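You operate a simulated robot arm through the tools that you are given. There is no shell and no other tool. Be economical: measure what you need, move in short steps, check, and stop when the job is done.

You run a simulated robot arm. Do the job below in one go: nothing can be reset, and whatever is moved stays where it is left.

## Task
Lap the score mark off the orange wedge with the lap block.
Fine: load it from the paste tin; once lapped it waits in the strip tray for washing; block back, purple lid on the tin.
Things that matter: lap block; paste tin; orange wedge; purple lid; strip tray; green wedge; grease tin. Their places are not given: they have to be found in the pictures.

Only the result counts: the job must be done as asked and must still hold three seconds after the hand-in. Knocking over, shifting, dropping, spilling or breaking anything else fails it. A push-on lid holds only when it is set on centred and level and pressed home; a screw cap is set on level and turned clockwise until tight.

## Robot
A 6-joint arm with a two-finger parallel gripper, fixed in place. Base frame: the origin is at the foot of the arm, x ahead of it, y to its left, z up; the work surface is at about z = 0. Readings come in mm, rad, newtons and seconds.
With the tool pointing down near the work surface it reaches from about 140 to 580 mm from the base axis. Its first joint turns from -1.152 to 1.152 rad. Payload 2.1 kg.
The tool frame sits at the grasp point between the pads (the TCP): z along the fingers, y along the line on which they close. The tips reach 30 mm beyond it. Largest opening 94 mm; finger width 28, thickness 10; the body of the gripper, 50 by 96 mm, starts 55 mm behind the TCP.
Orientation is told as [roll, pitch, yaw] about the base's x, y, z axes, in that order, counted from this pose: with the fingers straight down and closing along the base's y, the tool's x points along the base's -x, its y along +y and its z along -z.

## Interface
- The arm moves only by the tool nudge_tool. Its argument "series" is a list of rows, each an object of numbers (a shift or turn left out is 0, a gripper value left out holds the last): "tx", "ty", "tz": the shift along the tool's x, y, z in mm; "rx", "ry", "rz": the turn, a rotation vector about the tool's x, y, z in rad; "claw": the opening in per cent of the stroke, from 0 (shut) to 100 (fully open). In form: [{"tx": .., "ty": .., "tz": .., "rx": .., "ry": .., "rz": .., "claw": ..}, ...]. A call has 1 to 12 rows; each row shifts and turns the commanded pose from where the row before left it, along the tool's axes as they then stand. A row lasts 0.2 s, in which the tool goes at most 50 mm and 0.15 rad; a call with a longer step from one row to the next is refused whole, and so is a gripper value outside its range. A pose out of reach is approached as far as the arm can. The call stops where the force on the tool passes 50 N (or 10 N more than at its start, if that is more) or the arm is blocked; 0.2 s more then pass. Each finger travels about 72 mm/s and halts on what it meets, pressing with about 44 N; the grip force reading is that of the motor and also rises with nothing between the fingers. The clock runs only during rows and for 0.2 s after the last one: add rows that do not move to give the fingers time. The reply holds the time, the measured pose of the TCP, the force on the tool along the base axes, the opening and the grip force, in the units named above and with some noise.
- Cameras (640 x 400 px; columns grow to the right, rows downward): "scene" is fixed at [69.1, -382.6, 479.8]; the picture's right is [0.63, -0.77, 0.00], its down [-0.48, -0.39, -0.79] and it looks along [0.61, 0.50, -0.62] (base axes); focal length 214 px, centre (320, 200). "wrist" rides on the gripper at [-37, 0, -58] in the tool frame; the picture's right is [0.00, -1.00, 0.00], its down [0.97, 0.00, -0.24] and it looks along [0.24, 0.00, 0.97] (tool axes); focal length 218 px, centre (320, 200).
- grab_frame(camera): a new picture of that camera. It takes no simulated time.
- point_at(camera, pixels): for up to 12 pixels [column, row] of the newest picture of that camera ("zoom" is the newest enlarged one), the place [x, y, z] in the base frame of the surface seen there, good to about 2 mm. It takes no simulated time.
- zoom(camera, box): a new picture of the part [left, top, right, bottom] of that camera's present view, enlarged. It takes no simulated time.
- sign_off(): hands the job in; it is judged then, once.

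Go step by step. Measure first, check grasps and placings, and put right what went wrong. The budget is 80 turns and 54 pictures, counting those below and the enlarged ones. Unless the task says otherwise, let go and move clear before handing in, and close with one line.

The tools are called after ">>>" as name(argument=value, ...) on one line, values as JSON. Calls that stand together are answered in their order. nudge_tool: Moves the arm, as the interface text tells. Its arguments: {"type":"object","properties":{"series":{"type":"array"}},"required":["series"]} The other tools are called the same way: grab_frame (camera) takes a picture; point_at (camera, pixels) gives the place of the surface under pixels of a picture; zoom (camera, box) takes an enlarged picture of a part of a camera's view; sign_off () hands the job in.

At the start:

```text
t: 0.0
tool_pos: [290.6, 38.2, 354.0]
orientation: [0.0, 0.002, 0.0]
ft_force: [0.2, -0.1, 0.0]
grip_width: 93.9
finger_force: 0.0
```

scene: 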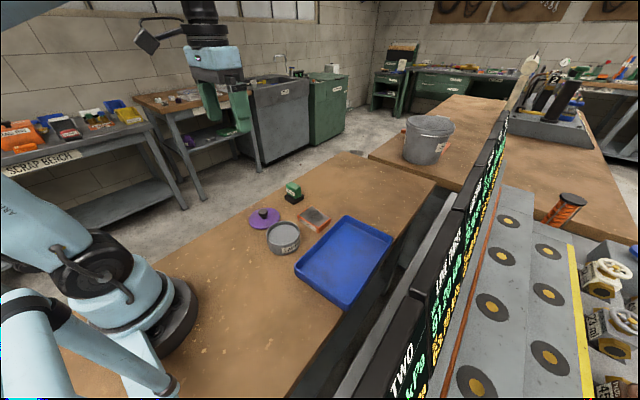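
wrist: 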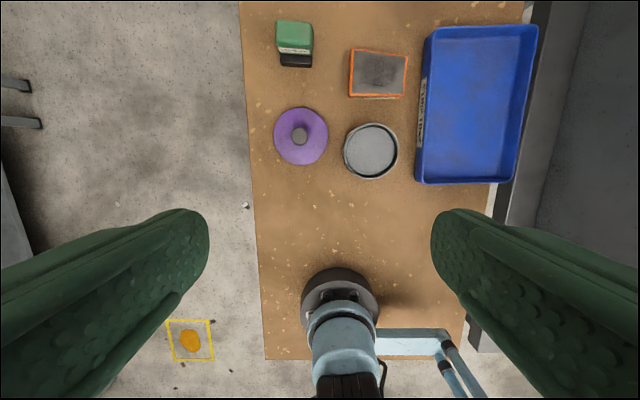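

I see a green item at wrist (295,42), an orange-edged block at (378,72), a purple lid at (300,135), a tin at (370,150) and a blue tray at (475,105). I'll zoom in to identify them.

>>> zoom(camera="wrist", box=[240, 0, 440, 200])

>>> zoom(camera="scene", box=[230, 160, 400, 310])

>>> zoom(camera="scene", box=[0, 70, 260, 200])

```text
2.00 times, centred on (340, 100) of wrist
```

zoom: 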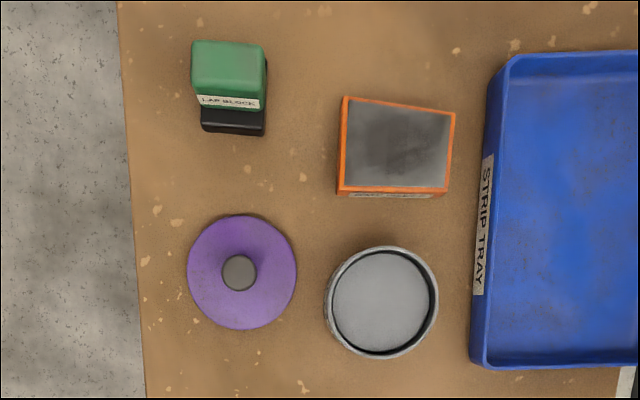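

```text
2.67 times, centred on (315, 235) of scene
```

zoom: 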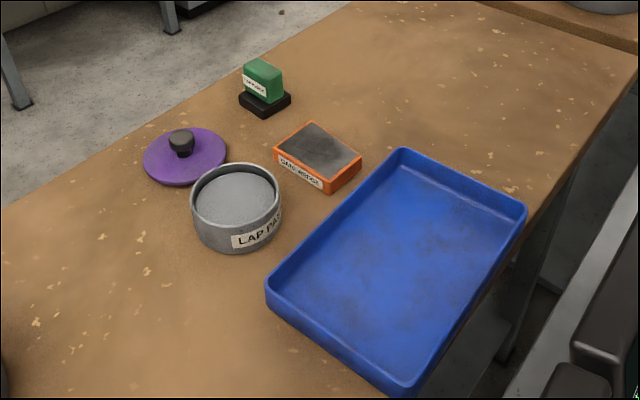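

```text
2.46 times, centred on (130, 135) of scene
```

zoom: 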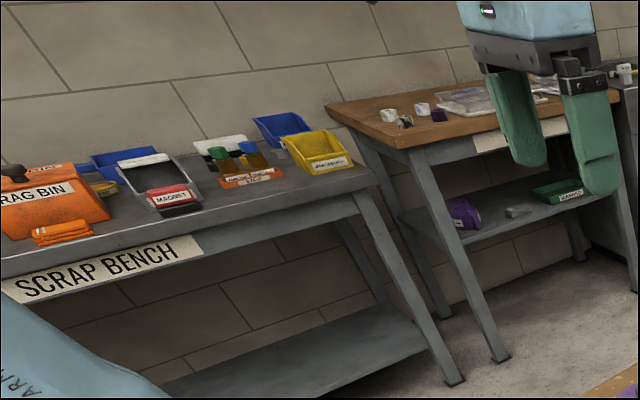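

The lap block (green with a black foot), lap paste tin, purple lid, orange wedge and strip tray are all on my bench. Next I'll zoom in on the wedge and measure the others.

>>> zoom(camera="scene", box=[280, 172, 344, 242])

>>> zoom(camera="wrist", box=[340, 40, 420, 110])

>>> point_at(camera="wrist", pixels=[[350, 50], [408, 55], [405, 94], [350, 94], [380, 70], [300, 133], [285, 135], [275, 135], [328, 135], [370, 150], [343, 150], [398, 150]])

>>> point_at(camera="wrist", pixels=[[277, 23], [312, 23], [311, 47], [278, 46], [282, 64], [311, 66], [295, 35], [430, 30], [535, 30], [515, 180], [420, 180], [475, 105]])

```text
5.71 times, centred on (312, 207) of scene
```

zoom: 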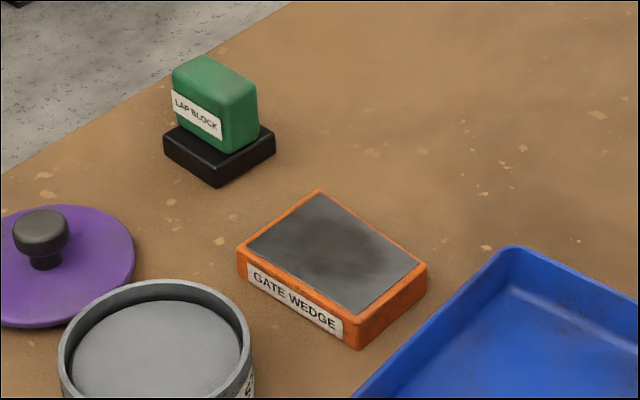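

```text
5.71 times, centred on (380, 75) of wrist
```

zoom: 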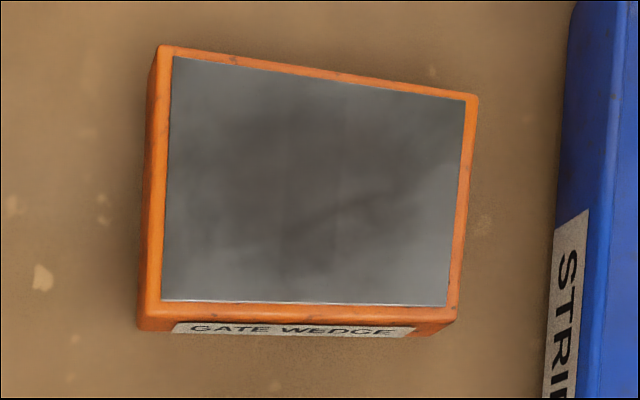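

```text
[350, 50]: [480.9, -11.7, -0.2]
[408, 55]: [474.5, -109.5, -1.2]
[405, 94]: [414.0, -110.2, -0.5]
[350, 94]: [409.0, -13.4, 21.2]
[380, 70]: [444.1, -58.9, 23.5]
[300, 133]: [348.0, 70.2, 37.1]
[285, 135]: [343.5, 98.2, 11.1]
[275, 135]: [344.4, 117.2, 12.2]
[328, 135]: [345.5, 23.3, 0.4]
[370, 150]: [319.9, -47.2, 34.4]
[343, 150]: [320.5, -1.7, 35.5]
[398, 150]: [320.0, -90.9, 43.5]
```

```text
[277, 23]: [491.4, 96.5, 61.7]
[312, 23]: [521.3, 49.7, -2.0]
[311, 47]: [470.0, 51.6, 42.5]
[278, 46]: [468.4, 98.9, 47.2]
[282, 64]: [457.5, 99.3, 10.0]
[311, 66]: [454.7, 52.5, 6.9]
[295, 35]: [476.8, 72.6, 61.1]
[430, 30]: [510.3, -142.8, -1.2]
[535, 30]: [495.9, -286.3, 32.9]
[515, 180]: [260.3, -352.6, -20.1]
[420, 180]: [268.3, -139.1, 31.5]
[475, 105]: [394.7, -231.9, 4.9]
```

The wedge is labelled "GATE WEDGE" and has a faint score around zoom (350,200); the tin says LAP PA…. I'll move above the lap block for a closer look.

>>> nudge_tool(series=[{"tx": -31, "ty": 6, "tz": 26, "claw": 100}, {"tx": -31, "ty": 6, "tz": 26}, {"tx": -31, "ty": 6, "tz": 26}, {"tx": -31, "ty": 6, "tz": 26}, {"tx": -31, "ty": 6, "tz": 26}, {"tx": -30, "ty": 6, "tz": 24}, {}])

>>> grab_frame(camera="wrist")

```text
t: 1.6
tool_pos: [478.0, 74.2, 200.8]
orientation: [-0.001, 0.0, -0.001]
ft_force: [-0.1, -0.4, 0.3]
grip_width: 94.1
finger_force: 0.0
```

```text
46 pictures are left
```

wrist: 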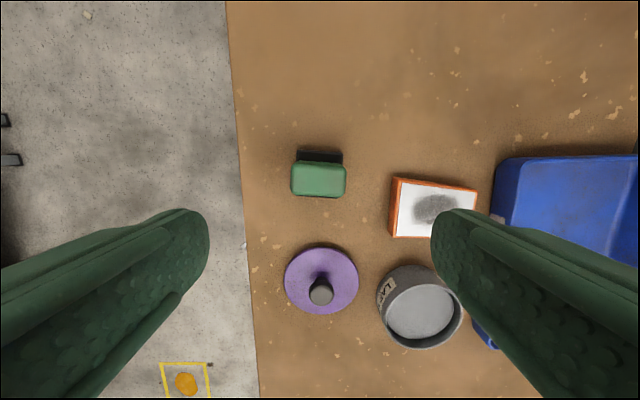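

From here the block is at (320,175), and the wedge shows a dark oval mark at (433,208). I'll measure both closely.

>>> zoom(camera="wrist", box=[280, 130, 500, 270])

>>> point_at(camera="wrist", pixels=[[293, 180], [345, 180], [320, 165], [320, 195], [299, 152], [341, 153], [320, 151], [320, 180], [400, 180], [475, 190], [400, 234], [432, 208]])

>>> point_at(camera="wrist", pixels=[[415, 208], [448, 205], [432, 196], [430, 222], [286, 280], [357, 280], [322, 250], [322, 310], [382, 295], [420, 268], [420, 310], [320, 293]])

```text
2.86 times, centred on (390, 200) of wrist
```

zoom: 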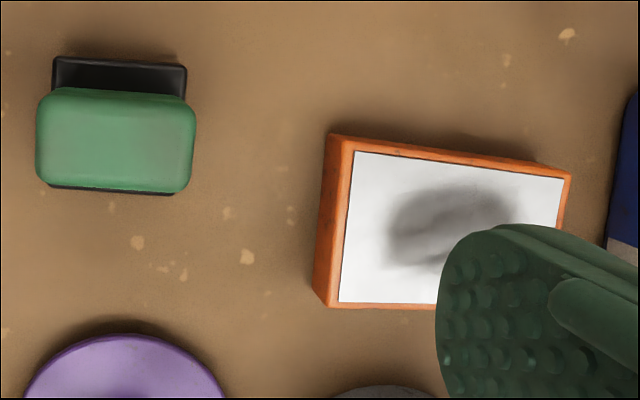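

```text
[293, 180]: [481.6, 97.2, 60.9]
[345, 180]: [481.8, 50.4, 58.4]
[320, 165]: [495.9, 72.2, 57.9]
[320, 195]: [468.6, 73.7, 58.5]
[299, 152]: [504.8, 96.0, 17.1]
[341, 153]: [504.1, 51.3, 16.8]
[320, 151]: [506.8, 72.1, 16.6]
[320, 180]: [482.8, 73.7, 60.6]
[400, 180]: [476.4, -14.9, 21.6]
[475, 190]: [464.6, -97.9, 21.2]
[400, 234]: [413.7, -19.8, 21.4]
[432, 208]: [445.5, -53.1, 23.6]
```

```text
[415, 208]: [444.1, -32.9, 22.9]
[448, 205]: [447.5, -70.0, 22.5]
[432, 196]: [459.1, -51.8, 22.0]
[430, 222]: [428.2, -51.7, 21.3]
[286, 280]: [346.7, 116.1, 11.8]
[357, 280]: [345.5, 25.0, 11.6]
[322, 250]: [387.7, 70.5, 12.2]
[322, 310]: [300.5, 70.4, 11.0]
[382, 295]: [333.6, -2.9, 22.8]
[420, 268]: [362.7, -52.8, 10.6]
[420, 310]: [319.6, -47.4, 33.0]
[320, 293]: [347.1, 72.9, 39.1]
```

The handle spans y 50–97, is centred near (482, 73.7), and its top is at z≈60; the pad is about 17 mm thick. I'm going down to grip the handle with the tips about 22 mm up.

>>> nudge_tool(series=[{"tx": -4, "ty": -0.5, "tz": 40}, {"tz": 40}, {"tz": 40}, {"tz": 28}, {}, {"claw": 20}, {}, {}, {}])

```text
t: 3.6
tool_pos: [480.0, 73.2, 52.8]
orientation: [0.0, -0.001, 0.001]
ft_force: [0.6, 0.2, -0.3]
grip_width: 56.0
finger_force: 44.0
```

The fingers stopped at 56 mm, wider than the 47 mm I measured. I'll look before lifting.

>>> zoom(camera="scene", box=[250, 150, 350, 230])

>>> grab_frame(camera="wrist")

```text
5.00 times, centred on (300, 190) of scene
```

zoom: 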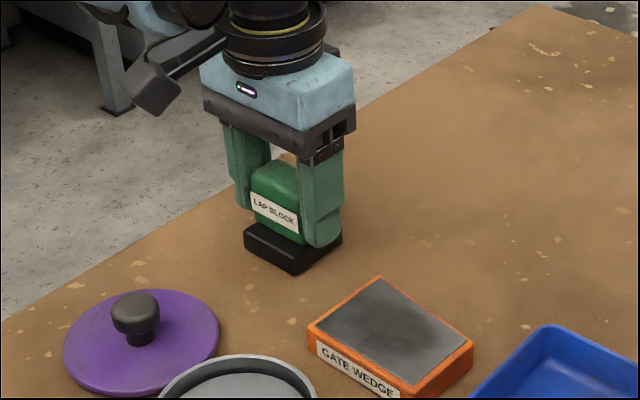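

```text
43 pictures are left
```

wrist: 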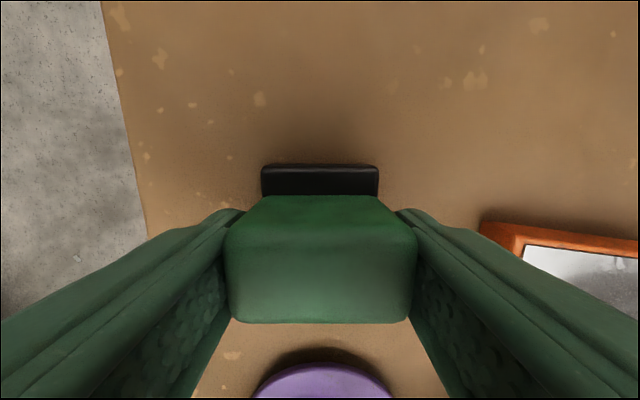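

The grip on the handle is good. I'll lift and carry the block towards the tin.

>>> nudge_tool(series=[{"tz": -40}, {"tz": -45}, {"tx": 30, "ty": -30}, {"tx": 30, "ty": -30}, {"tx": 30, "ty": -30}, {"ty": -30}, {}])

>>> grab_frame(camera="wrist")

>>> grab_frame(camera="scene")

```text
t: 5.2
tool_pos: [388.5, -47.3, 137.4]
orientation: [-0.001, 0.0, -0.002]
ft_force: [-0.3, 0.4, -2.4]
grip_width: 55.7
finger_force: 43.7
```

```text
42 pictures are left
```

wrist: 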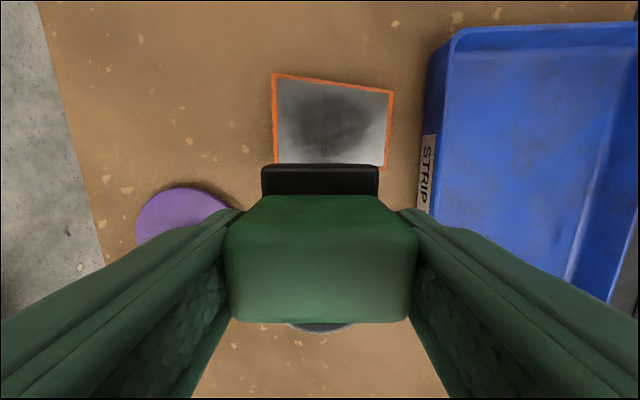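

```text
41 pictures are left
```

scene: 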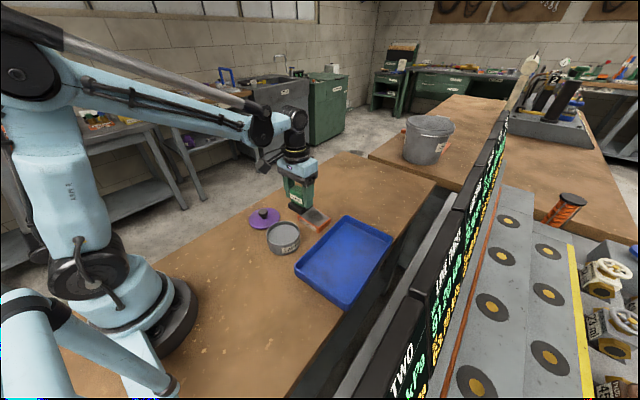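

Block lifted without trouble. I'll pin the tin's rim points down in the scene view before dipping.

>>> zoom(camera="scene", box=[260, 215, 308, 260])

>>> point_at(camera="scene", pixels=[[283, 222], [283, 243], [267, 233], [299, 233], [283, 233], [278, 235], [288, 232], [283, 246]])

```text
8.89 times, centred on (284, 238) of scene
```

zoom: 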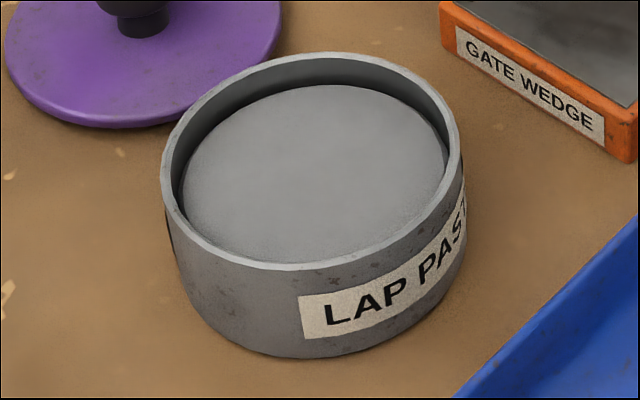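

```text
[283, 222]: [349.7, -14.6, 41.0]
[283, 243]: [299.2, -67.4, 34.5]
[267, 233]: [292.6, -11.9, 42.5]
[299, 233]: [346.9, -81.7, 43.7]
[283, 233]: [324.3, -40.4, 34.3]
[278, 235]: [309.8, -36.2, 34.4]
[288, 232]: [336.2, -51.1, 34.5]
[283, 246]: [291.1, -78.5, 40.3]
```

The tin is centred at (320, -47), with its rim at z 43 and paste at z 34.4. I'll move over it and lower the pad to the paste in small steps.

>>> nudge_tool(series=[{"tx": 35}, {"tx": 34.5}, {}, {"tz": 25}, {"tz": 15}, {"tz": 5}, {"tz": 3}, {"tz": 2}, {}])

>>> zoom(camera="scene", box=[245, 185, 325, 260])

```text
t: 7.2
tool_pos: [319.7, -45.5, 86.0]
orientation: [-0.001, 0.0, 0.0]
ft_force: [-1.8, -0.8, -3.0]
grip_width: 56.0
finger_force: 43.9
```

```text
5.33 times, centred on (285, 222) of scene
```

zoom: 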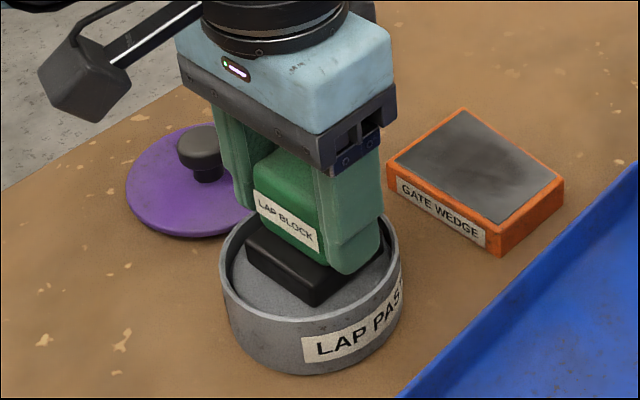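

There's no contact force yet (z reads -3, about the block's weight). I'll go on down in 1 mm steps.

>>> nudge_tool(series=[{"tz": 1}, {"tz": 1}, {}])

```text
t: 8.0
tool_pos: [320.0, -45.8, 85.4]
orientation: [0.001, 0.0, 0.0]
ft_force: [-5.0, 1.8, 28.0]
grip_width: 56.1
finger_force: 44.9
```

Contact at 28 N: the pad is pressed on the paste. I'll lift out, move over the mark at (445, -53) and come down to just above the wedge.

>>> nudge_tool(series=[{}, {"tz": -10}, {"tz": -35}, {"tx": -42, "ty": -2}, {"tx": -42, "ty": -3}, {"tx": -40, "ty": -3}, {}, {"tz": 35}, {"tz": 12}, {}])

>>> zoom(camera="scene", box=[255, 165, 345, 255])

```text
t: 10.2
tool_pos: [444.6, -54.6, 82.6]
orientation: [-0.001, 0.0, 0.0]
ft_force: [0.7, 0.4, -3.2]
grip_width: 56.0
finger_force: 43.7
```

```text
4.44 times, centred on (300, 210) of scene
```

zoom: 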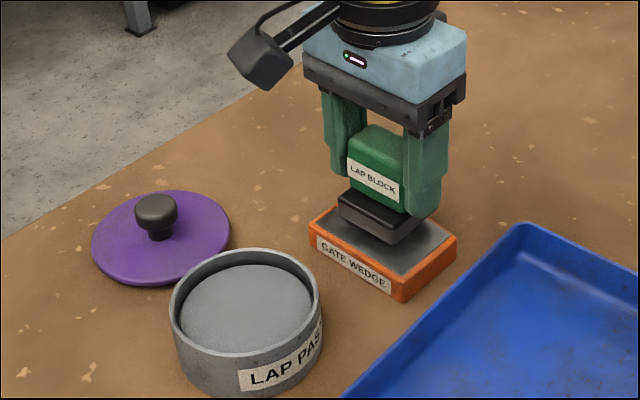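

The block hangs over the wedge face and the tin is undisturbed. Lowering to contact.

>>> nudge_tool(series=[{"tz": 6}, {"tz": 2}, {"tz": 1}, {}])

```text
t: 11.2
tool_pos: [444.8, -53.8, 73.5]
orientation: [0.0, -0.001, -0.001]
ft_force: [-0.7, 0.2, -2.9]
grip_width: 56.2
finger_force: 43.8
```

>>> nudge_tool(series=[{"tz": 0.7}, {"tz": 0.5}, {}])

```text
t: 12.0
tool_pos: [444.5, -54.1, 73.6]
orientation: [0.0, 0.0, 0.001]
ft_force: [1.5, 1.3, 15.1]
grip_width: 56.2
finger_force: 44.2
```

Light contact at about 15 N. Now I'll stroke back and forth along y.

>>> nudge_tool(series=[{"ty": 8}, {"ty": 7}, {"ty": -10}, {"ty": -10}, {"ty": -10}, {"ty": 10}, {"ty": 10}, {"ty": 10}, {"ty": -10}, {"ty": -10}, {"ty": -10}, {"ty": 15}])

>>> zoom(camera="scene", box=[255, 165, 345, 255])

```text
t: 14.6
tool_pos: [444.4, -56.6, 73.3]
orientation: [-0.002, -0.001, -0.003]
ft_force: [0.9, -6.9, 15.5]
grip_width: 56.0
finger_force: 44.2
```

```text
4.44 times, centred on (300, 210) of scene
```

zoom: 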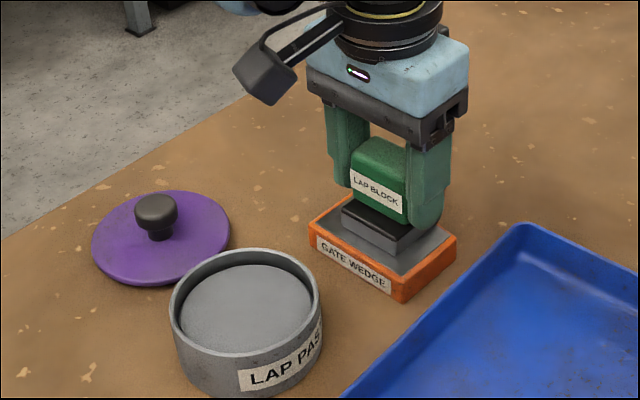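

The wedge hasn't moved. I'll add strokes along x, then raise the block and back off to inspect the face.

>>> nudge_tool(series=[{"tx": 8}, {"ty": 10}, {"ty": -12}, {"ty": -10}, {"tx": -8}, {"tx": -8}, {"ty": 12}, {"ty": 12}, {"tx": 8, "ty": -10}, {"tz": -20}, {"tz": -40}, {"tx": 45}])

>>> grab_frame(camera="wrist")

>>> zoom(camera="scene", box=[290, 195, 340, 240])

```text
t: 17.2
tool_pos: [399.0, -52.3, 133.0]
orientation: [-0.001, 0.002, 0.001]
ft_force: [0.1, 0.6, -2.2]
grip_width: 55.9
finger_force: 44.0
```

```text
36 pictures are left
```

wrist: 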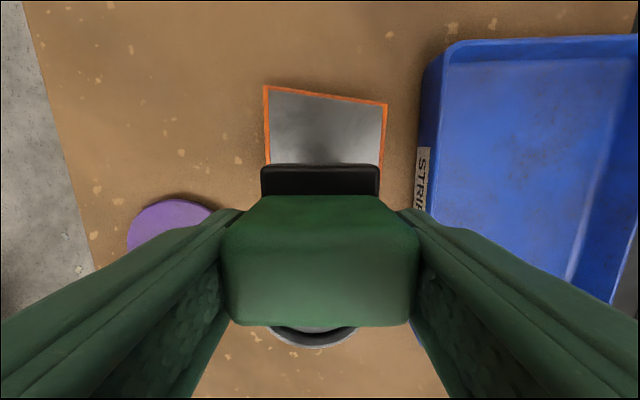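

```text
8.89 times, centred on (315, 218) of scene
```

zoom: 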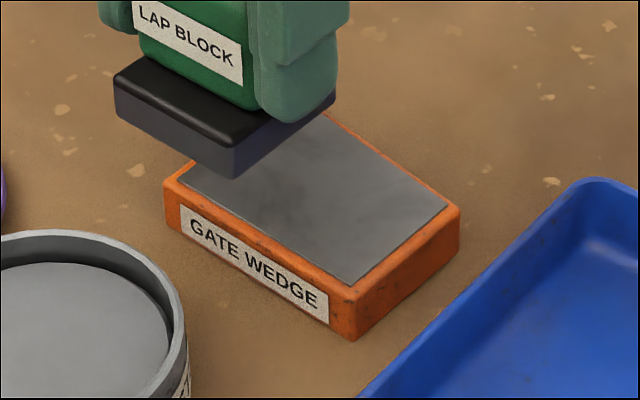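

The dark oval looks gone. I'll back off further to see the whole face.

>>> nudge_tool(series=[{"tx": 30, "ty": 30, "tz": -20}, {"tx": 20, "ty": 35, "tz": -10}, {}])

>>> zoom(camera="wrist", box=[290, 60, 470, 180])

>>> zoom(camera="scene", box=[290, 195, 340, 240])

```text
t: 18.0
tool_pos: [349.6, 12.3, 162.2]
orientation: [-0.001, 0.001, -0.003]
ft_force: [-0.5, 0.2, -3.1]
grip_width: 56.4
finger_force: 43.5
```

```text
3.33 times, centred on (380, 120) of wrist
```

zoom: 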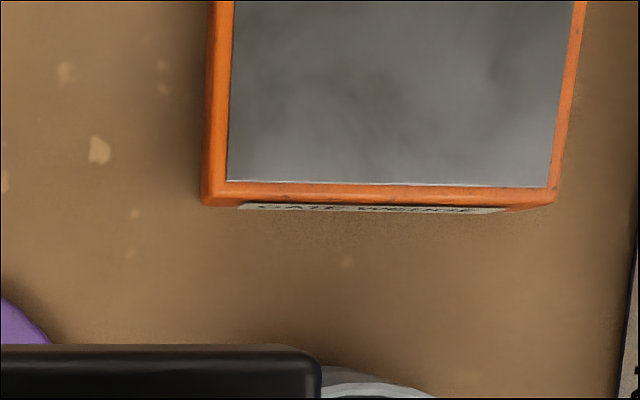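

```text
8.89 times, centred on (315, 218) of scene
```

zoom: 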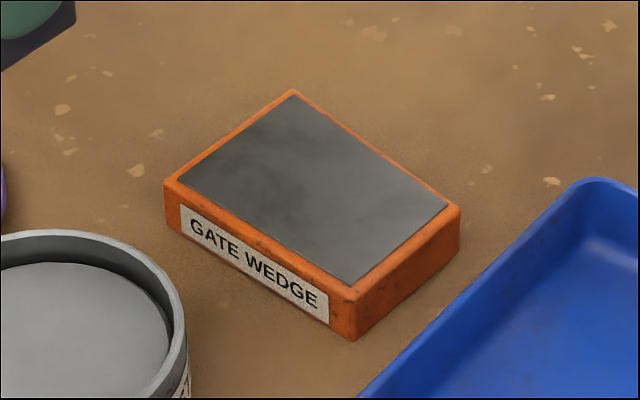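

The face looks clean. The earlier viewpoint, where the face shone white, shows marks best, so I'll check from there on the way to returning the block.

>>> nudge_tool(series=[{"tx": -33, "ty": 15.5, "tz": -10}, {"tx": -33, "ty": 15.5, "tz": -10}, {"tx": -33, "ty": 15.5, "tz": -10}, {"tx": -31.5, "ty": 14.7, "tz": -8}, {}])

>>> grab_frame(camera="wrist")

```text
t: 19.2
tool_pos: [480.6, 73.5, 199.4]
orientation: [0.0, 0.0, 0.0]
ft_force: [0.6, 0.9, -3.6]
grip_width: 55.8
finger_force: 44.4
```

```text
32 pictures are left
```

wrist: 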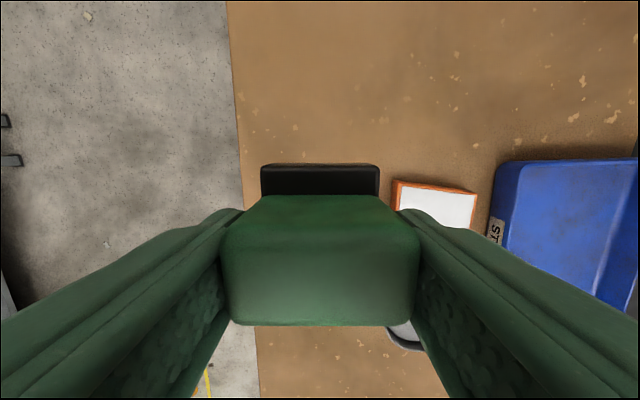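

The visible face (415–475, 190–225) is clean white with no oval left. I'll lower the block to its old spot (480, 73).

>>> nudge_tool(series=[{"tz": 45}, {"tz": 45}, {"tz": 40}, {"tz": 12}, {"tz": 3}, {"tz": 1.2}, {}])

```text
t: 20.8
tool_pos: [480.0, 74.8, 54.4]
orientation: [0.0, 0.0, 0.0]
ft_force: [1.0, 0.3, -3.0]
grip_width: 55.9
finger_force: 44.1
```

>>> nudge_tool(series=[{"ty": -1, "tz": 1}, {"tz": 1}, {"tz": 0.5}, {}])

```text
t: 21.8
tool_pos: [479.3, 73.0, 52.7]
orientation: [0.0, 0.001, 0.0]
ft_force: [-0.3, 0.1, -2.8]
grip_width: 55.8
finger_force: 44.2
```

>>> nudge_tool(series=[{"tz": 0.7}, {"tz": 0.5}, {}])

```text
t: 22.6
tool_pos: [480.2, 73.0, 52.3]
orientation: [0.0, 0.0, 0.0]
ft_force: [0.4, 0.7, -2.8]
grip_width: 55.9
finger_force: 43.5
```

>>> nudge_tool(series=[{"tz": 0.5}, {"tz": 0.5}, {}])

```text
t: 23.4
tool_pos: [480.1, 73.4, 51.3]
orientation: [0.0, -0.001, -0.001]
ft_force: [0.8, 0.2, 12.1]
grip_width: 56.0
finger_force: 44.1
```

The block is on the bench (12 N). I'll release it, rise and check.

>>> nudge_tool(series=[{"claw": 100}, {}, {}, {"tz": -40}, {"tz": -50}, {"tz": -50}, {"ty": -30}, {"ty": -40, "tx": -10}, {"ty": -40, "tx": -10}, {}])

>>> grab_frame(camera="wrist")

>>> zoom(camera="scene", box=[230, 160, 400, 310])

```text
t: 25.6
tool_pos: [499.4, -36.9, 191.6]
orientation: [-0.001, 0.001, 0.0]
ft_force: [0.6, -0.2, -0.5]
grip_width: 94.2
finger_force: 0.0
```

```text
31 pictures are left
```

wrist: 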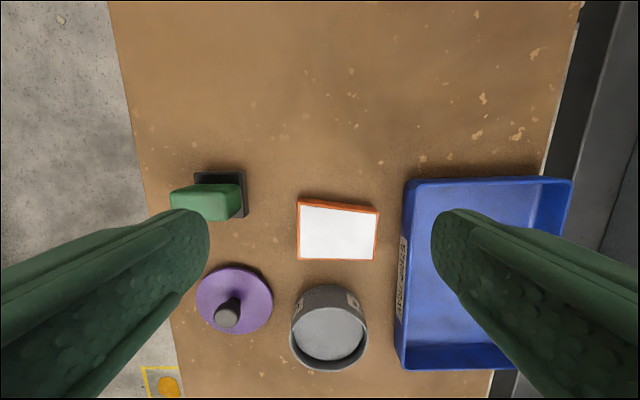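

```text
2.67 times, centred on (315, 235) of scene
```

zoom: 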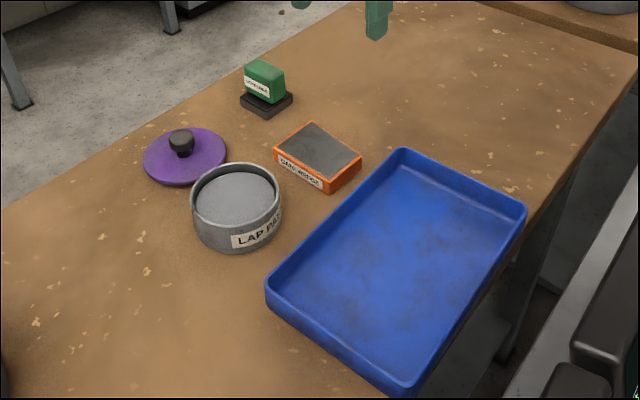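

The wedge face is spotless white and the block stands in place. Next I'll measure the wedge ends and the tray interior.

>>> zoom(camera="wrist", box=[280, 180, 400, 280])

>>> point_at(camera="zoom", pixels=[[100, 100], [520, 135], [500, 415], [105, 415], [95, 200], [95, 300], [518, 200], [510, 300], [300, 250]])

>>> point_at(camera="scene", pixels=[[338, 216], [392, 236], [344, 308], [295, 268], [345, 225], [380, 245], [340, 290], [310, 265], [345, 255]])

```text
4.00 times, centred on (340, 230) of wrist
```

zoom: 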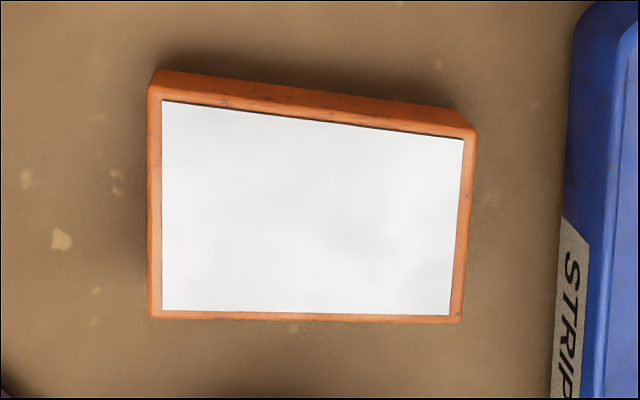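

```text
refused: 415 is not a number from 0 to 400
```

```text
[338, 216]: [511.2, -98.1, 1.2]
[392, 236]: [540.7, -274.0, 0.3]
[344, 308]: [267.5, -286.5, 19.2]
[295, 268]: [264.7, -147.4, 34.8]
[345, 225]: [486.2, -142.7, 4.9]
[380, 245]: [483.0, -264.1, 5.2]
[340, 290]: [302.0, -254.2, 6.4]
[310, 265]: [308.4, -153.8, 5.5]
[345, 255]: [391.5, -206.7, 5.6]
```

>>> point_at(camera="zoom", pixels=[[153, 92], [153, 200], [153, 310], [470, 142], [463, 230], [456, 316], [150, 150], [150, 260], [300, 318], [300, 112], [220, 318], [400, 318]])

>>> point_at(camera="wrist", pixels=[[403, 250], [412, 250], [420, 250], [570, 190], [560, 190], [400, 365], [415, 330]])

```text
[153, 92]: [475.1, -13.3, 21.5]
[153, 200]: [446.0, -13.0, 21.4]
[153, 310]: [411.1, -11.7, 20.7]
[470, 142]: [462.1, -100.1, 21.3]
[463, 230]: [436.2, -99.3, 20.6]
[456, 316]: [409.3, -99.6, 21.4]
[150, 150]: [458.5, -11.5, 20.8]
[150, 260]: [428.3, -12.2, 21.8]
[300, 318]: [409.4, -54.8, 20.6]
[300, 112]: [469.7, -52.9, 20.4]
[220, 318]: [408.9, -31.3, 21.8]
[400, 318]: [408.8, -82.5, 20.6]
```

```text
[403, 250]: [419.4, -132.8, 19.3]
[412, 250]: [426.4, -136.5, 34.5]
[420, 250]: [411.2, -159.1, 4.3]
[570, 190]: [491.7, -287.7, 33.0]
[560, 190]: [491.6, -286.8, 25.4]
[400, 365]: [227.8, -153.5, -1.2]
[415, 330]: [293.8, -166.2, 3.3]
```

The wedge's ends are parallel at y -12 and -100 (about 88 mm), so the 94 mm opening fits with a little clearance. I'll come in above it and centre using the camera.

>>> nudge_tool(series=[{"tx": 30, "ty": -10, "tz": 20}, {"tx": 29.5, "ty": -9, "tz": 20}, {"tz": 30}, {"tz": 30}, {"tz": 18}, {}, {}])

>>> grab_frame(camera="wrist")

```text
t: 27.2
tool_pos: [441.1, -56.0, 71.6]
orientation: [0.001, 0.001, -0.001]
ft_force: [0.9, 0.7, -0.2]
grip_width: 93.9
finger_force: 0.1
```

```text
28 pictures are left
```

wrist: 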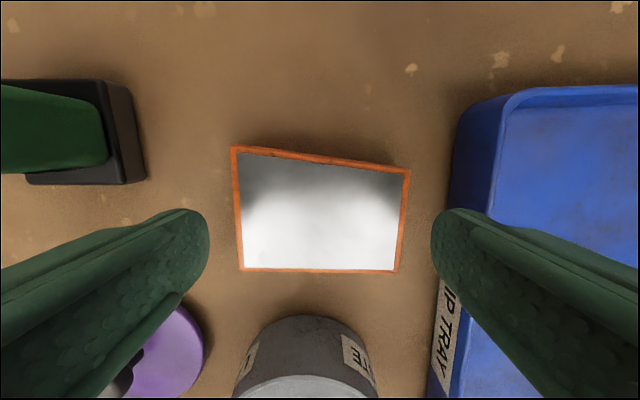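

The wedge spans columns 236–404, centred exactly on 320. I'll descend and grip.

>>> nudge_tool(series=[{"tz": 15}, {"tz": 12}, {"tz": 10}, {}, {"claw": 60}, {}, {}, {}])

>>> grab_frame(camera="wrist")

```text
t: 29.0
tool_pos: [440.1, -56.1, 36.1]
orientation: [-0.001, -0.002, -0.001]
ft_force: [0.9, 0.4, 0.9]
grip_width: 90.2
finger_force: 44.7
```

```text
27 pictures are left
```

wrist: 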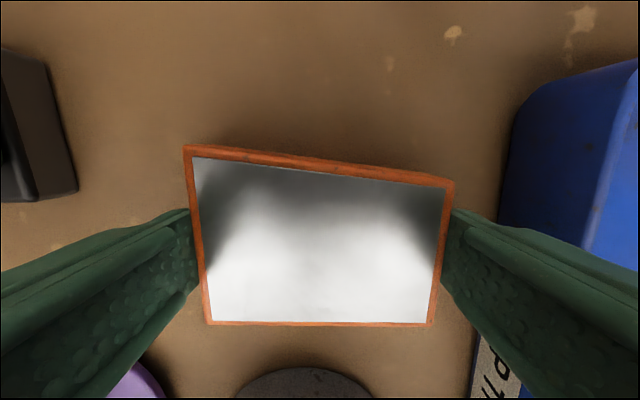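

Gripped at 90 mm. I'll lift and carry it over the tray centre (390, -211).

>>> nudge_tool(series=[{"tz": -5}, {"tz": -30}, {"tz": -35}, {}, {"tx": 10, "ty": -40}, {"tx": 15, "ty": -40}, {"tx": 15, "ty": -40}, {"tx": 10, "ty": -35}, {}])

>>> grab_frame(camera="wrist")

>>> zoom(camera="scene", box=[230, 160, 400, 310])

```text
t: 31.0
tool_pos: [389.3, -210.4, 105.2]
orientation: [0.0, -0.001, 0.001]
ft_force: [0.6, 0.1, -5.5]
grip_width: 90.5
finger_force: 44.6
```

```text
26 pictures are left
```

wrist: 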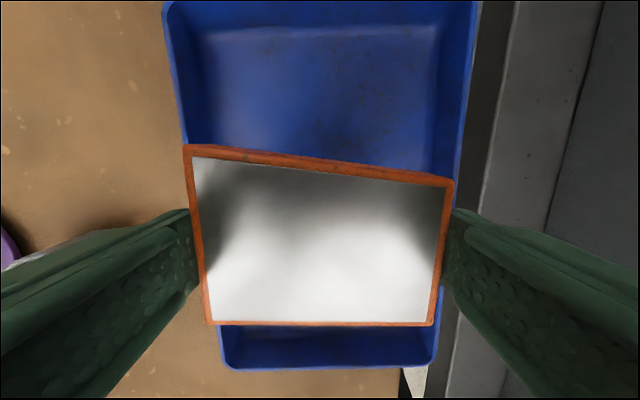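

```text
2.67 times, centred on (315, 235) of scene
```

zoom: 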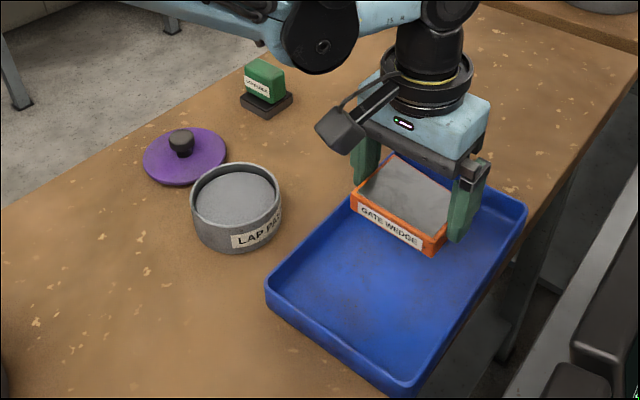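

The tray's rim at the wedge's row is centred near column 326, so I'll shift 3.5 mm towards -y and lower it onto the floor at z≈5.

>>> nudge_tool(series=[{"ty": -3.5}, {"tz": 30}, {"tz": 20}, {"tz": 8}, {"tz": 2}, {"tz": 1.5}, {}])

>>> grab_frame(camera="wrist")

```text
t: 32.6
tool_pos: [389.2, -214.7, 43.0]
orientation: [-0.001, 0.0, -0.002]
ft_force: [0.3, 0.5, -6.9]
grip_width: 90.4
finger_force: 44.6
```

```text
24 pictures are left
```

wrist: 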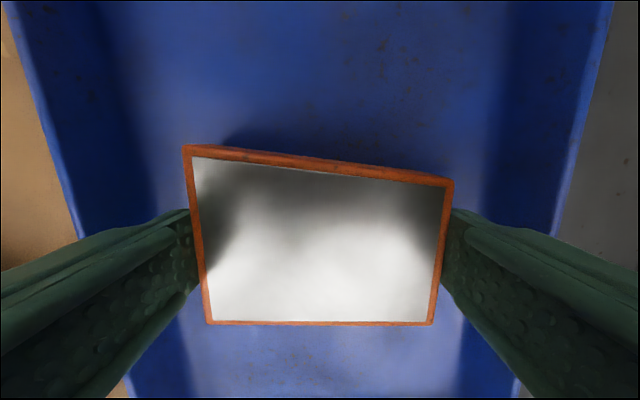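

Well centred between the tray walls. I'll keep going to contact.

>>> nudge_tool(series=[{"tz": 1}, {"tz": 0.7}, {"tz": 0.5}, {}])

```text
t: 33.6
tool_pos: [390.3, -214.8, 40.7]
orientation: [0.0, -0.001, 0.001]
ft_force: [0.2, 0.1, -7.2]
grip_width: 90.4
finger_force: 44.6
```

>>> nudge_tool(series=[{"tz": 0.5}, {"tz": 0.5}, {}])

```text
t: 34.4
tool_pos: [390.5, -213.4, 40.1]
orientation: [0.0, 0.001, 0.002]
ft_force: [-0.4, -0.4, -5.3]
grip_width: 90.6
finger_force: 44.2
```

>>> nudge_tool(series=[{"tz": 0.5}, {"tz": 0.5}, {}])

```text
t: 35.2
tool_pos: [389.8, -214.3, 40.4]
orientation: [-0.001, 0.0, -0.003]
ft_force: [-1.7, 0.8, 19.8]
grip_width: 90.4
finger_force: 44.1
```

The wedge rests on the tray floor (20 N). I'll release, rise, and look towards the lid.

>>> nudge_tool(series=[{"claw": 100}, {}, {}, {"tz": -20}, {"tz": -40}, {"tz": -45}, {"ty": 45}, {"ty": 48}, {"tx": -15, "ty": 45}, {}])

>>> grab_frame(camera="wrist")

>>> zoom(camera="scene", box=[230, 160, 400, 310])

```text
t: 37.4
tool_pos: [406.2, -77.7, 144.3]
orientation: [-0.001, 0.0, -0.001]
ft_force: [-0.3, 0.2, 0.1]
grip_width: 93.9
finger_force: 0.0
```

```text
23 pictures are left
```

wrist: 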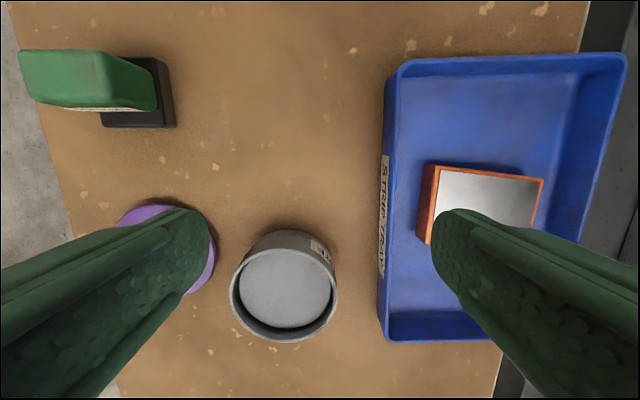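

```text
2.67 times, centred on (315, 235) of scene
```

zoom: 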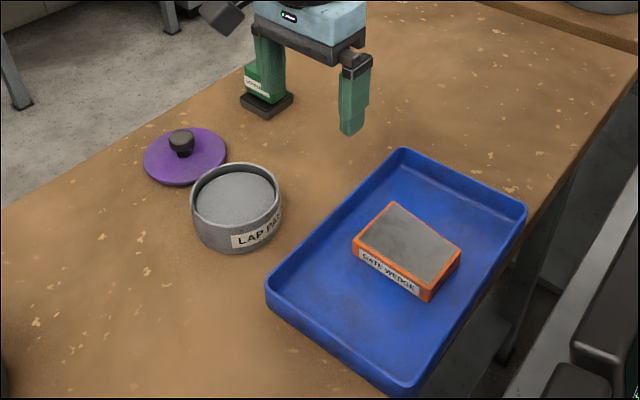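

The wedge sits in the tray. Now for the lid: I'll go above its knob near (346, 71).

>>> nudge_tool(series=[{"tx": 15, "ty": 38}, {"tx": 15, "ty": 37}, {"tx": 15, "ty": 37}, {"tx": 15, "ty": 37}, {"tz": 34}, {}, {}])

>>> grab_frame(camera="wrist")

```text
t: 39.0
tool_pos: [345.6, 72.1, 110.5]
orientation: [0.0, 0.001, 0.0]
ft_force: [0.2, 0.0, -0.2]
grip_width: 93.8
finger_force: 0.1
```

```text
21 pictures are left
```

wrist: 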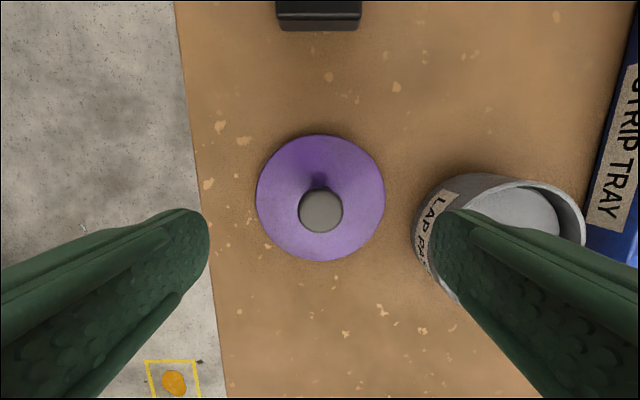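

The knob is at (321,211), centred in y. I'll measure its x and height.

>>> point_at(camera="wrist", pixels=[[321, 211], [321, 197], [321, 226], [303, 211], [339, 211], [321, 139], [321, 255], [260, 198], [382, 198], [321, 183]])

>>> zoom(camera="scene", box=[245, 195, 295, 240])

```text
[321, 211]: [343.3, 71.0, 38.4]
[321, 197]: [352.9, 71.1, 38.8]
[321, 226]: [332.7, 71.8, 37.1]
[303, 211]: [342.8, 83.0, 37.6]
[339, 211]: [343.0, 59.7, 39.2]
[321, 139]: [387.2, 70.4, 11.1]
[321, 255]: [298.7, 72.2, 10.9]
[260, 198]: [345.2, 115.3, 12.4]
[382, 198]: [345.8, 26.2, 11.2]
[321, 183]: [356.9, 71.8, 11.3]
```

```text
8.89 times, centred on (270, 218) of scene
```

zoom: 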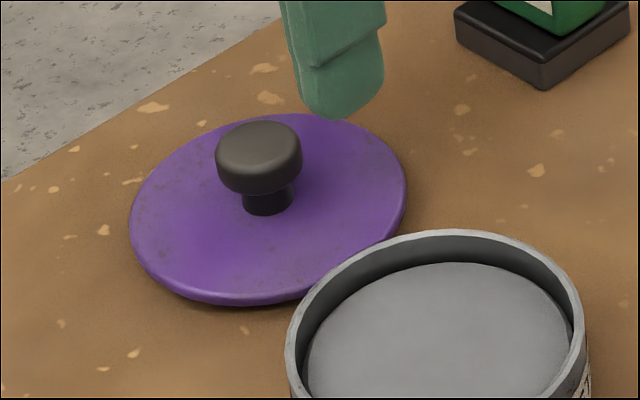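

The knob is centred at (343, 71), with its top at z 39. I'll descend, tips staying 6 mm above the lid disc, and grip.

>>> nudge_tool(series=[{"tx": 2.5, "ty": -0.7, "tz": 30}, {"tz": 22}, {"tz": 10.5}, {}, {"claw": 10}, {}, {}, {}, {}])

>>> zoom(camera="scene", box=[235, 175, 315, 250])

```text
t: 41.0
tool_pos: [343.1, 70.2, 49.5]
orientation: [0.0, -0.003, 0.0]
ft_force: [0.7, 0.3, 0.4]
grip_width: 27.3
finger_force: 44.2
```

```text
5.33 times, centred on (275, 212) of scene
```

zoom: 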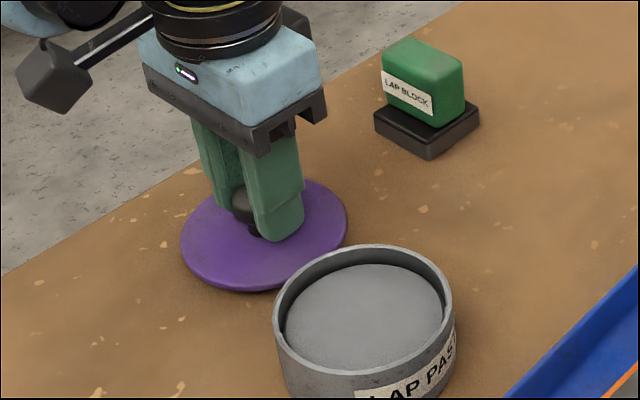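

The knob is gripped. I'll lift the lid and carry it over the tin.

>>> nudge_tool(series=[{"tz": -20}, {"tz": -30}, {"tz": -35}, {}, {"tx": 8, "ty": -40}, {"tx": 8, "ty": -40}, {"tx": 7, "ty": -37}, {}, {}])

>>> grab_frame(camera="wrist")

>>> zoom(camera="scene", box=[245, 185, 325, 260])

```text
t: 43.0
tool_pos: [320.3, -44.6, 132.4]
orientation: [-0.002, 0.001, 0.0]
ft_force: [-0.9, 0.2, -0.4]
grip_width: 27.5
finger_force: 44.4
```

```text
18 pictures are left
```

wrist: 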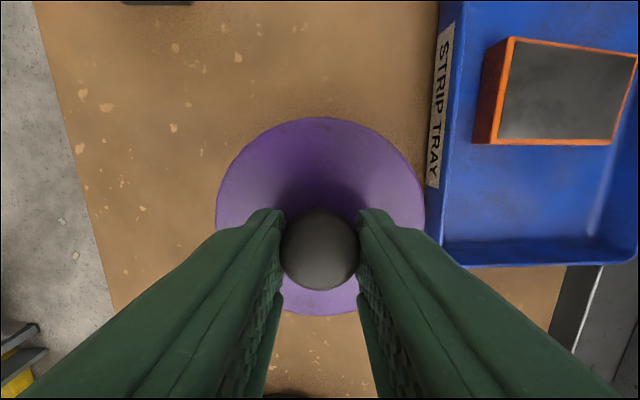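

```text
5.33 times, centred on (285, 222) of scene
```

zoom: 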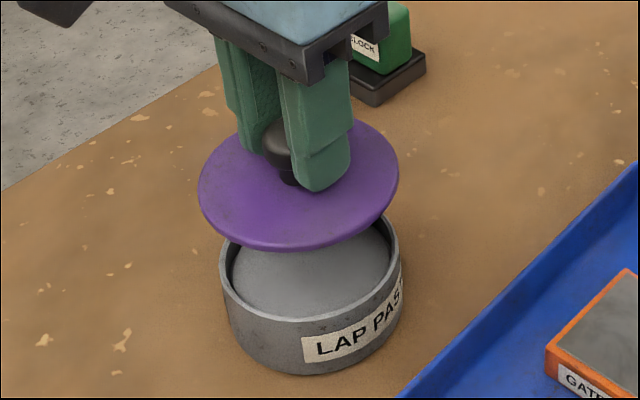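

The lid hangs over the tin. Before lowering I'll measure the held lid's centre and re-read the pose.

>>> point_at(camera="wrist", pixels=[[320, 119], [320, 314], [220, 200], [422, 200], [240, 155], [400, 155], [235, 155]])

>>> nudge_tool(series=[{}])

```text
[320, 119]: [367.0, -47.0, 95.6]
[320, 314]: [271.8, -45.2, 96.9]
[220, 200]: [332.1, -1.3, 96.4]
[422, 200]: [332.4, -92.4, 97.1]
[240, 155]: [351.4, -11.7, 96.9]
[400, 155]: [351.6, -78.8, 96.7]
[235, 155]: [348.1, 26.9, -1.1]
```

```text
t: 43.4
tool_pos: [320.4, -45.3, 133.2]
orientation: [-0.001, 0.0, 0.0]
ft_force: [0.3, 0.0, 0.0]
grip_width: 27.6
finger_force: 44.1
```

Lid is level and centred at about (319.5, -46). I'll correct 1 mm in y and lower to near contact.

>>> nudge_tool(series=[{"ty": -1, "tz": 20}, {"tz": 14}, {"tz": 3}, {}])

>>> zoom(camera="scene", box=[245, 185, 325, 260])

```text
t: 44.4
tool_pos: [319.8, -46.0, 96.5]
orientation: [0.0, 0.001, 0.0]
ft_force: [0.1, 0.3, 0.0]
grip_width: 27.6
finger_force: 44.2
```

```text
5.33 times, centred on (285, 222) of scene
```

zoom: 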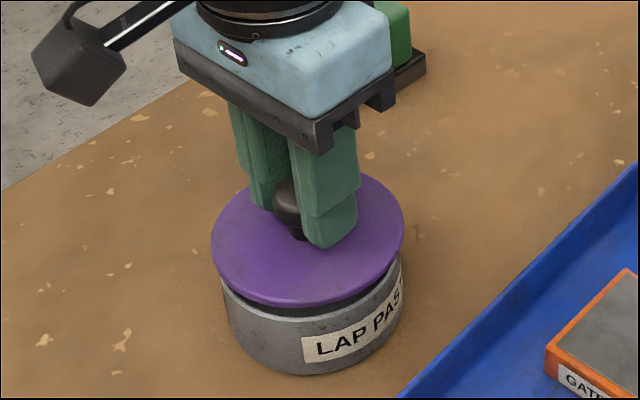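

It looks centred just above the rim. Lowering in small steps until I feel it.

>>> nudge_tool(series=[{"tz": 2}, {"tz": 1.5}, {"tz": 1}, {"tz": 1}, {}])

```text
t: 45.6
tool_pos: [318.8, -47.8, 90.8]
orientation: [0.0, 0.001, 0.001]
ft_force: [-0.5, 0.3, 0.2]
grip_width: 27.2
finger_force: 43.9
```

>>> nudge_tool(series=[{"tz": 1}, {"tz": 1}, {"tz": 1}, {}])

```text
t: 46.6
tool_pos: [318.5, -46.6, 86.9]
orientation: [-0.001, 0.001, -0.001]
ft_force: [-0.6, -0.4, -0.5]
grip_width: 27.3
finger_force: 43.9
```

>>> nudge_tool(series=[{"tz": 1}, {"tz": 1}, {}])

>>> zoom(camera="scene", box=[245, 185, 325, 260])

```text
t: 47.4
tool_pos: [320.6, -46.3, 85.8]
orientation: [-0.001, 0.0, -0.001]
ft_force: [0.2, 0.1, 0.3]
grip_width: 27.3
finger_force: 44.1
```

```text
5.33 times, centred on (285, 222) of scene
```

zoom: 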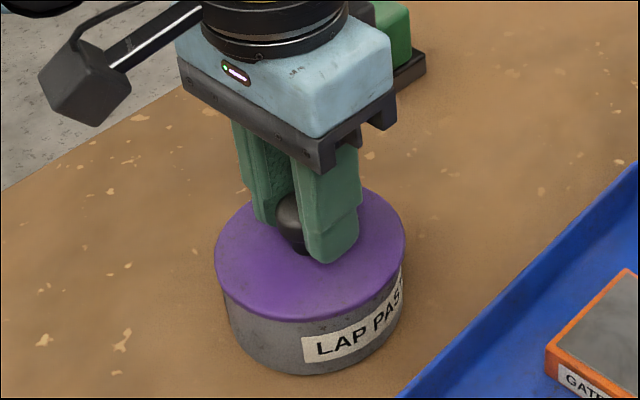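

The lid is almost at the rim. I'll continue down to contact and press.

>>> nudge_tool(series=[{"tz": 0.8}, {"tz": 0.8}, {"tz": 0.8}, {}])

```text
t: 48.4
tool_pos: [319.4, -47.7, 83.9]
orientation: [0.001, 0.0, 0.0]
ft_force: [-1.1, -0.8, 29.1]
grip_width: 27.5
finger_force: 44.8
```

>>> nudge_tool(series=[{"tz": 0.6}, {"tz": 0.6}, {"tz": 0.6}, {"tz": 0.6}, {}])

>>> zoom(camera="scene", box=[245, 185, 325, 260])

```text
t: 49.6
tool_pos: [320.0, -47.1, 80.4]
orientation: [-0.001, -0.001, -0.002]
ft_force: [1.5, -1.6, 31.2]
grip_width: 27.3
finger_force: 43.8
```

```text
5.33 times, centred on (285, 222) of scene
```

zoom: 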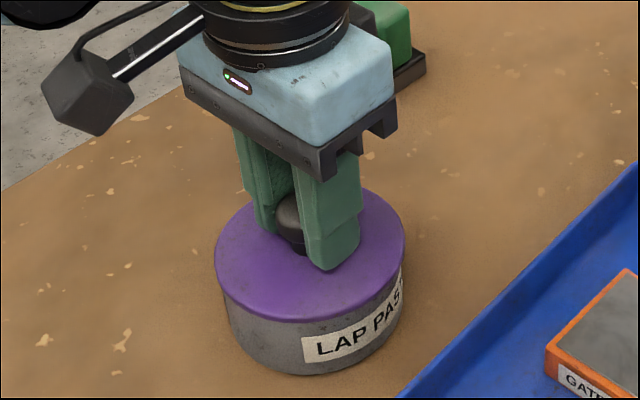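

The tool sank 3.5 mm but the lid looks unmoved, so the fingers probably slid on the knob. I'll measure the lid's height.

>>> grab_frame(camera="wrist")

>>> point_at(camera="wrist", pixels=[[320, 125], [320, 140], [235, 180], [405, 180], [320, 250], [320, 312], [300, 310], [340, 310]])

```text
13 pictures are left
```

wrist: 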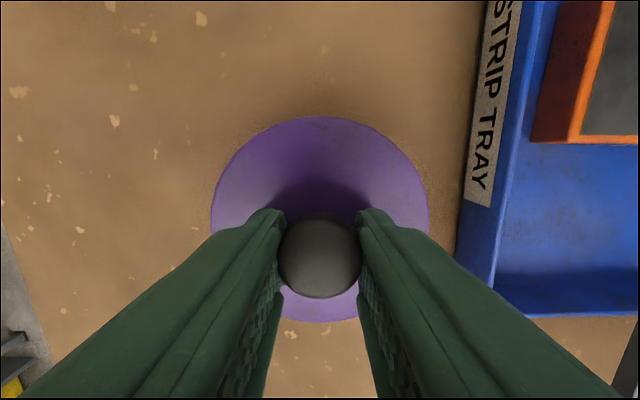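

```text
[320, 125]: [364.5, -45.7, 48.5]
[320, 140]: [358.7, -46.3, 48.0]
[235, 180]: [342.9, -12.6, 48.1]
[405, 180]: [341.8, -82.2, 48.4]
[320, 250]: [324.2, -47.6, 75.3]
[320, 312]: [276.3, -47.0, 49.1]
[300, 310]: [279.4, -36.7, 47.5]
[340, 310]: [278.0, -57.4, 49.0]
```

The lid is level with its top at z≈48. To be sure it's home, I'll let go, close the fingers above the knob (top z 75) and press straight down.

>>> nudge_tool(series=[{"claw": 60}, {}, {}, {"tz": -20}, {"tz": -20}, {"claw": 0}, {}, {}, {}, {"tz": 10}, {}])

```text
t: 52.0
tool_pos: [320.8, -46.7, 110.5]
orientation: [0.0, -0.001, 0.001]
ft_force: [-0.9, -0.1, -0.1]
grip_width: 0.0
finger_force: 33.1
```

>>> nudge_tool(series=[{"tz": 2}, {"tz": 1}, {"tz": 1}, {"tz": 1}, {"tz": 1}, {"tz": 1}, {"tz": 1}, {"tz": 1}, {"tz": 1}, {"tz": 1}, {}])

```text
t: 53.4
tool_pos: [319.4, -47.5, 105.8]
orientation: [-0.001, 0.004, 0.0]
ft_force: [-2.3, 0.1, 19.1]
grip_width: 0.0
finger_force: 32.6
stopped in row 6: the force on the tool passed its limit (the readings are from after the stop); the commanded pose is now the measured one
```

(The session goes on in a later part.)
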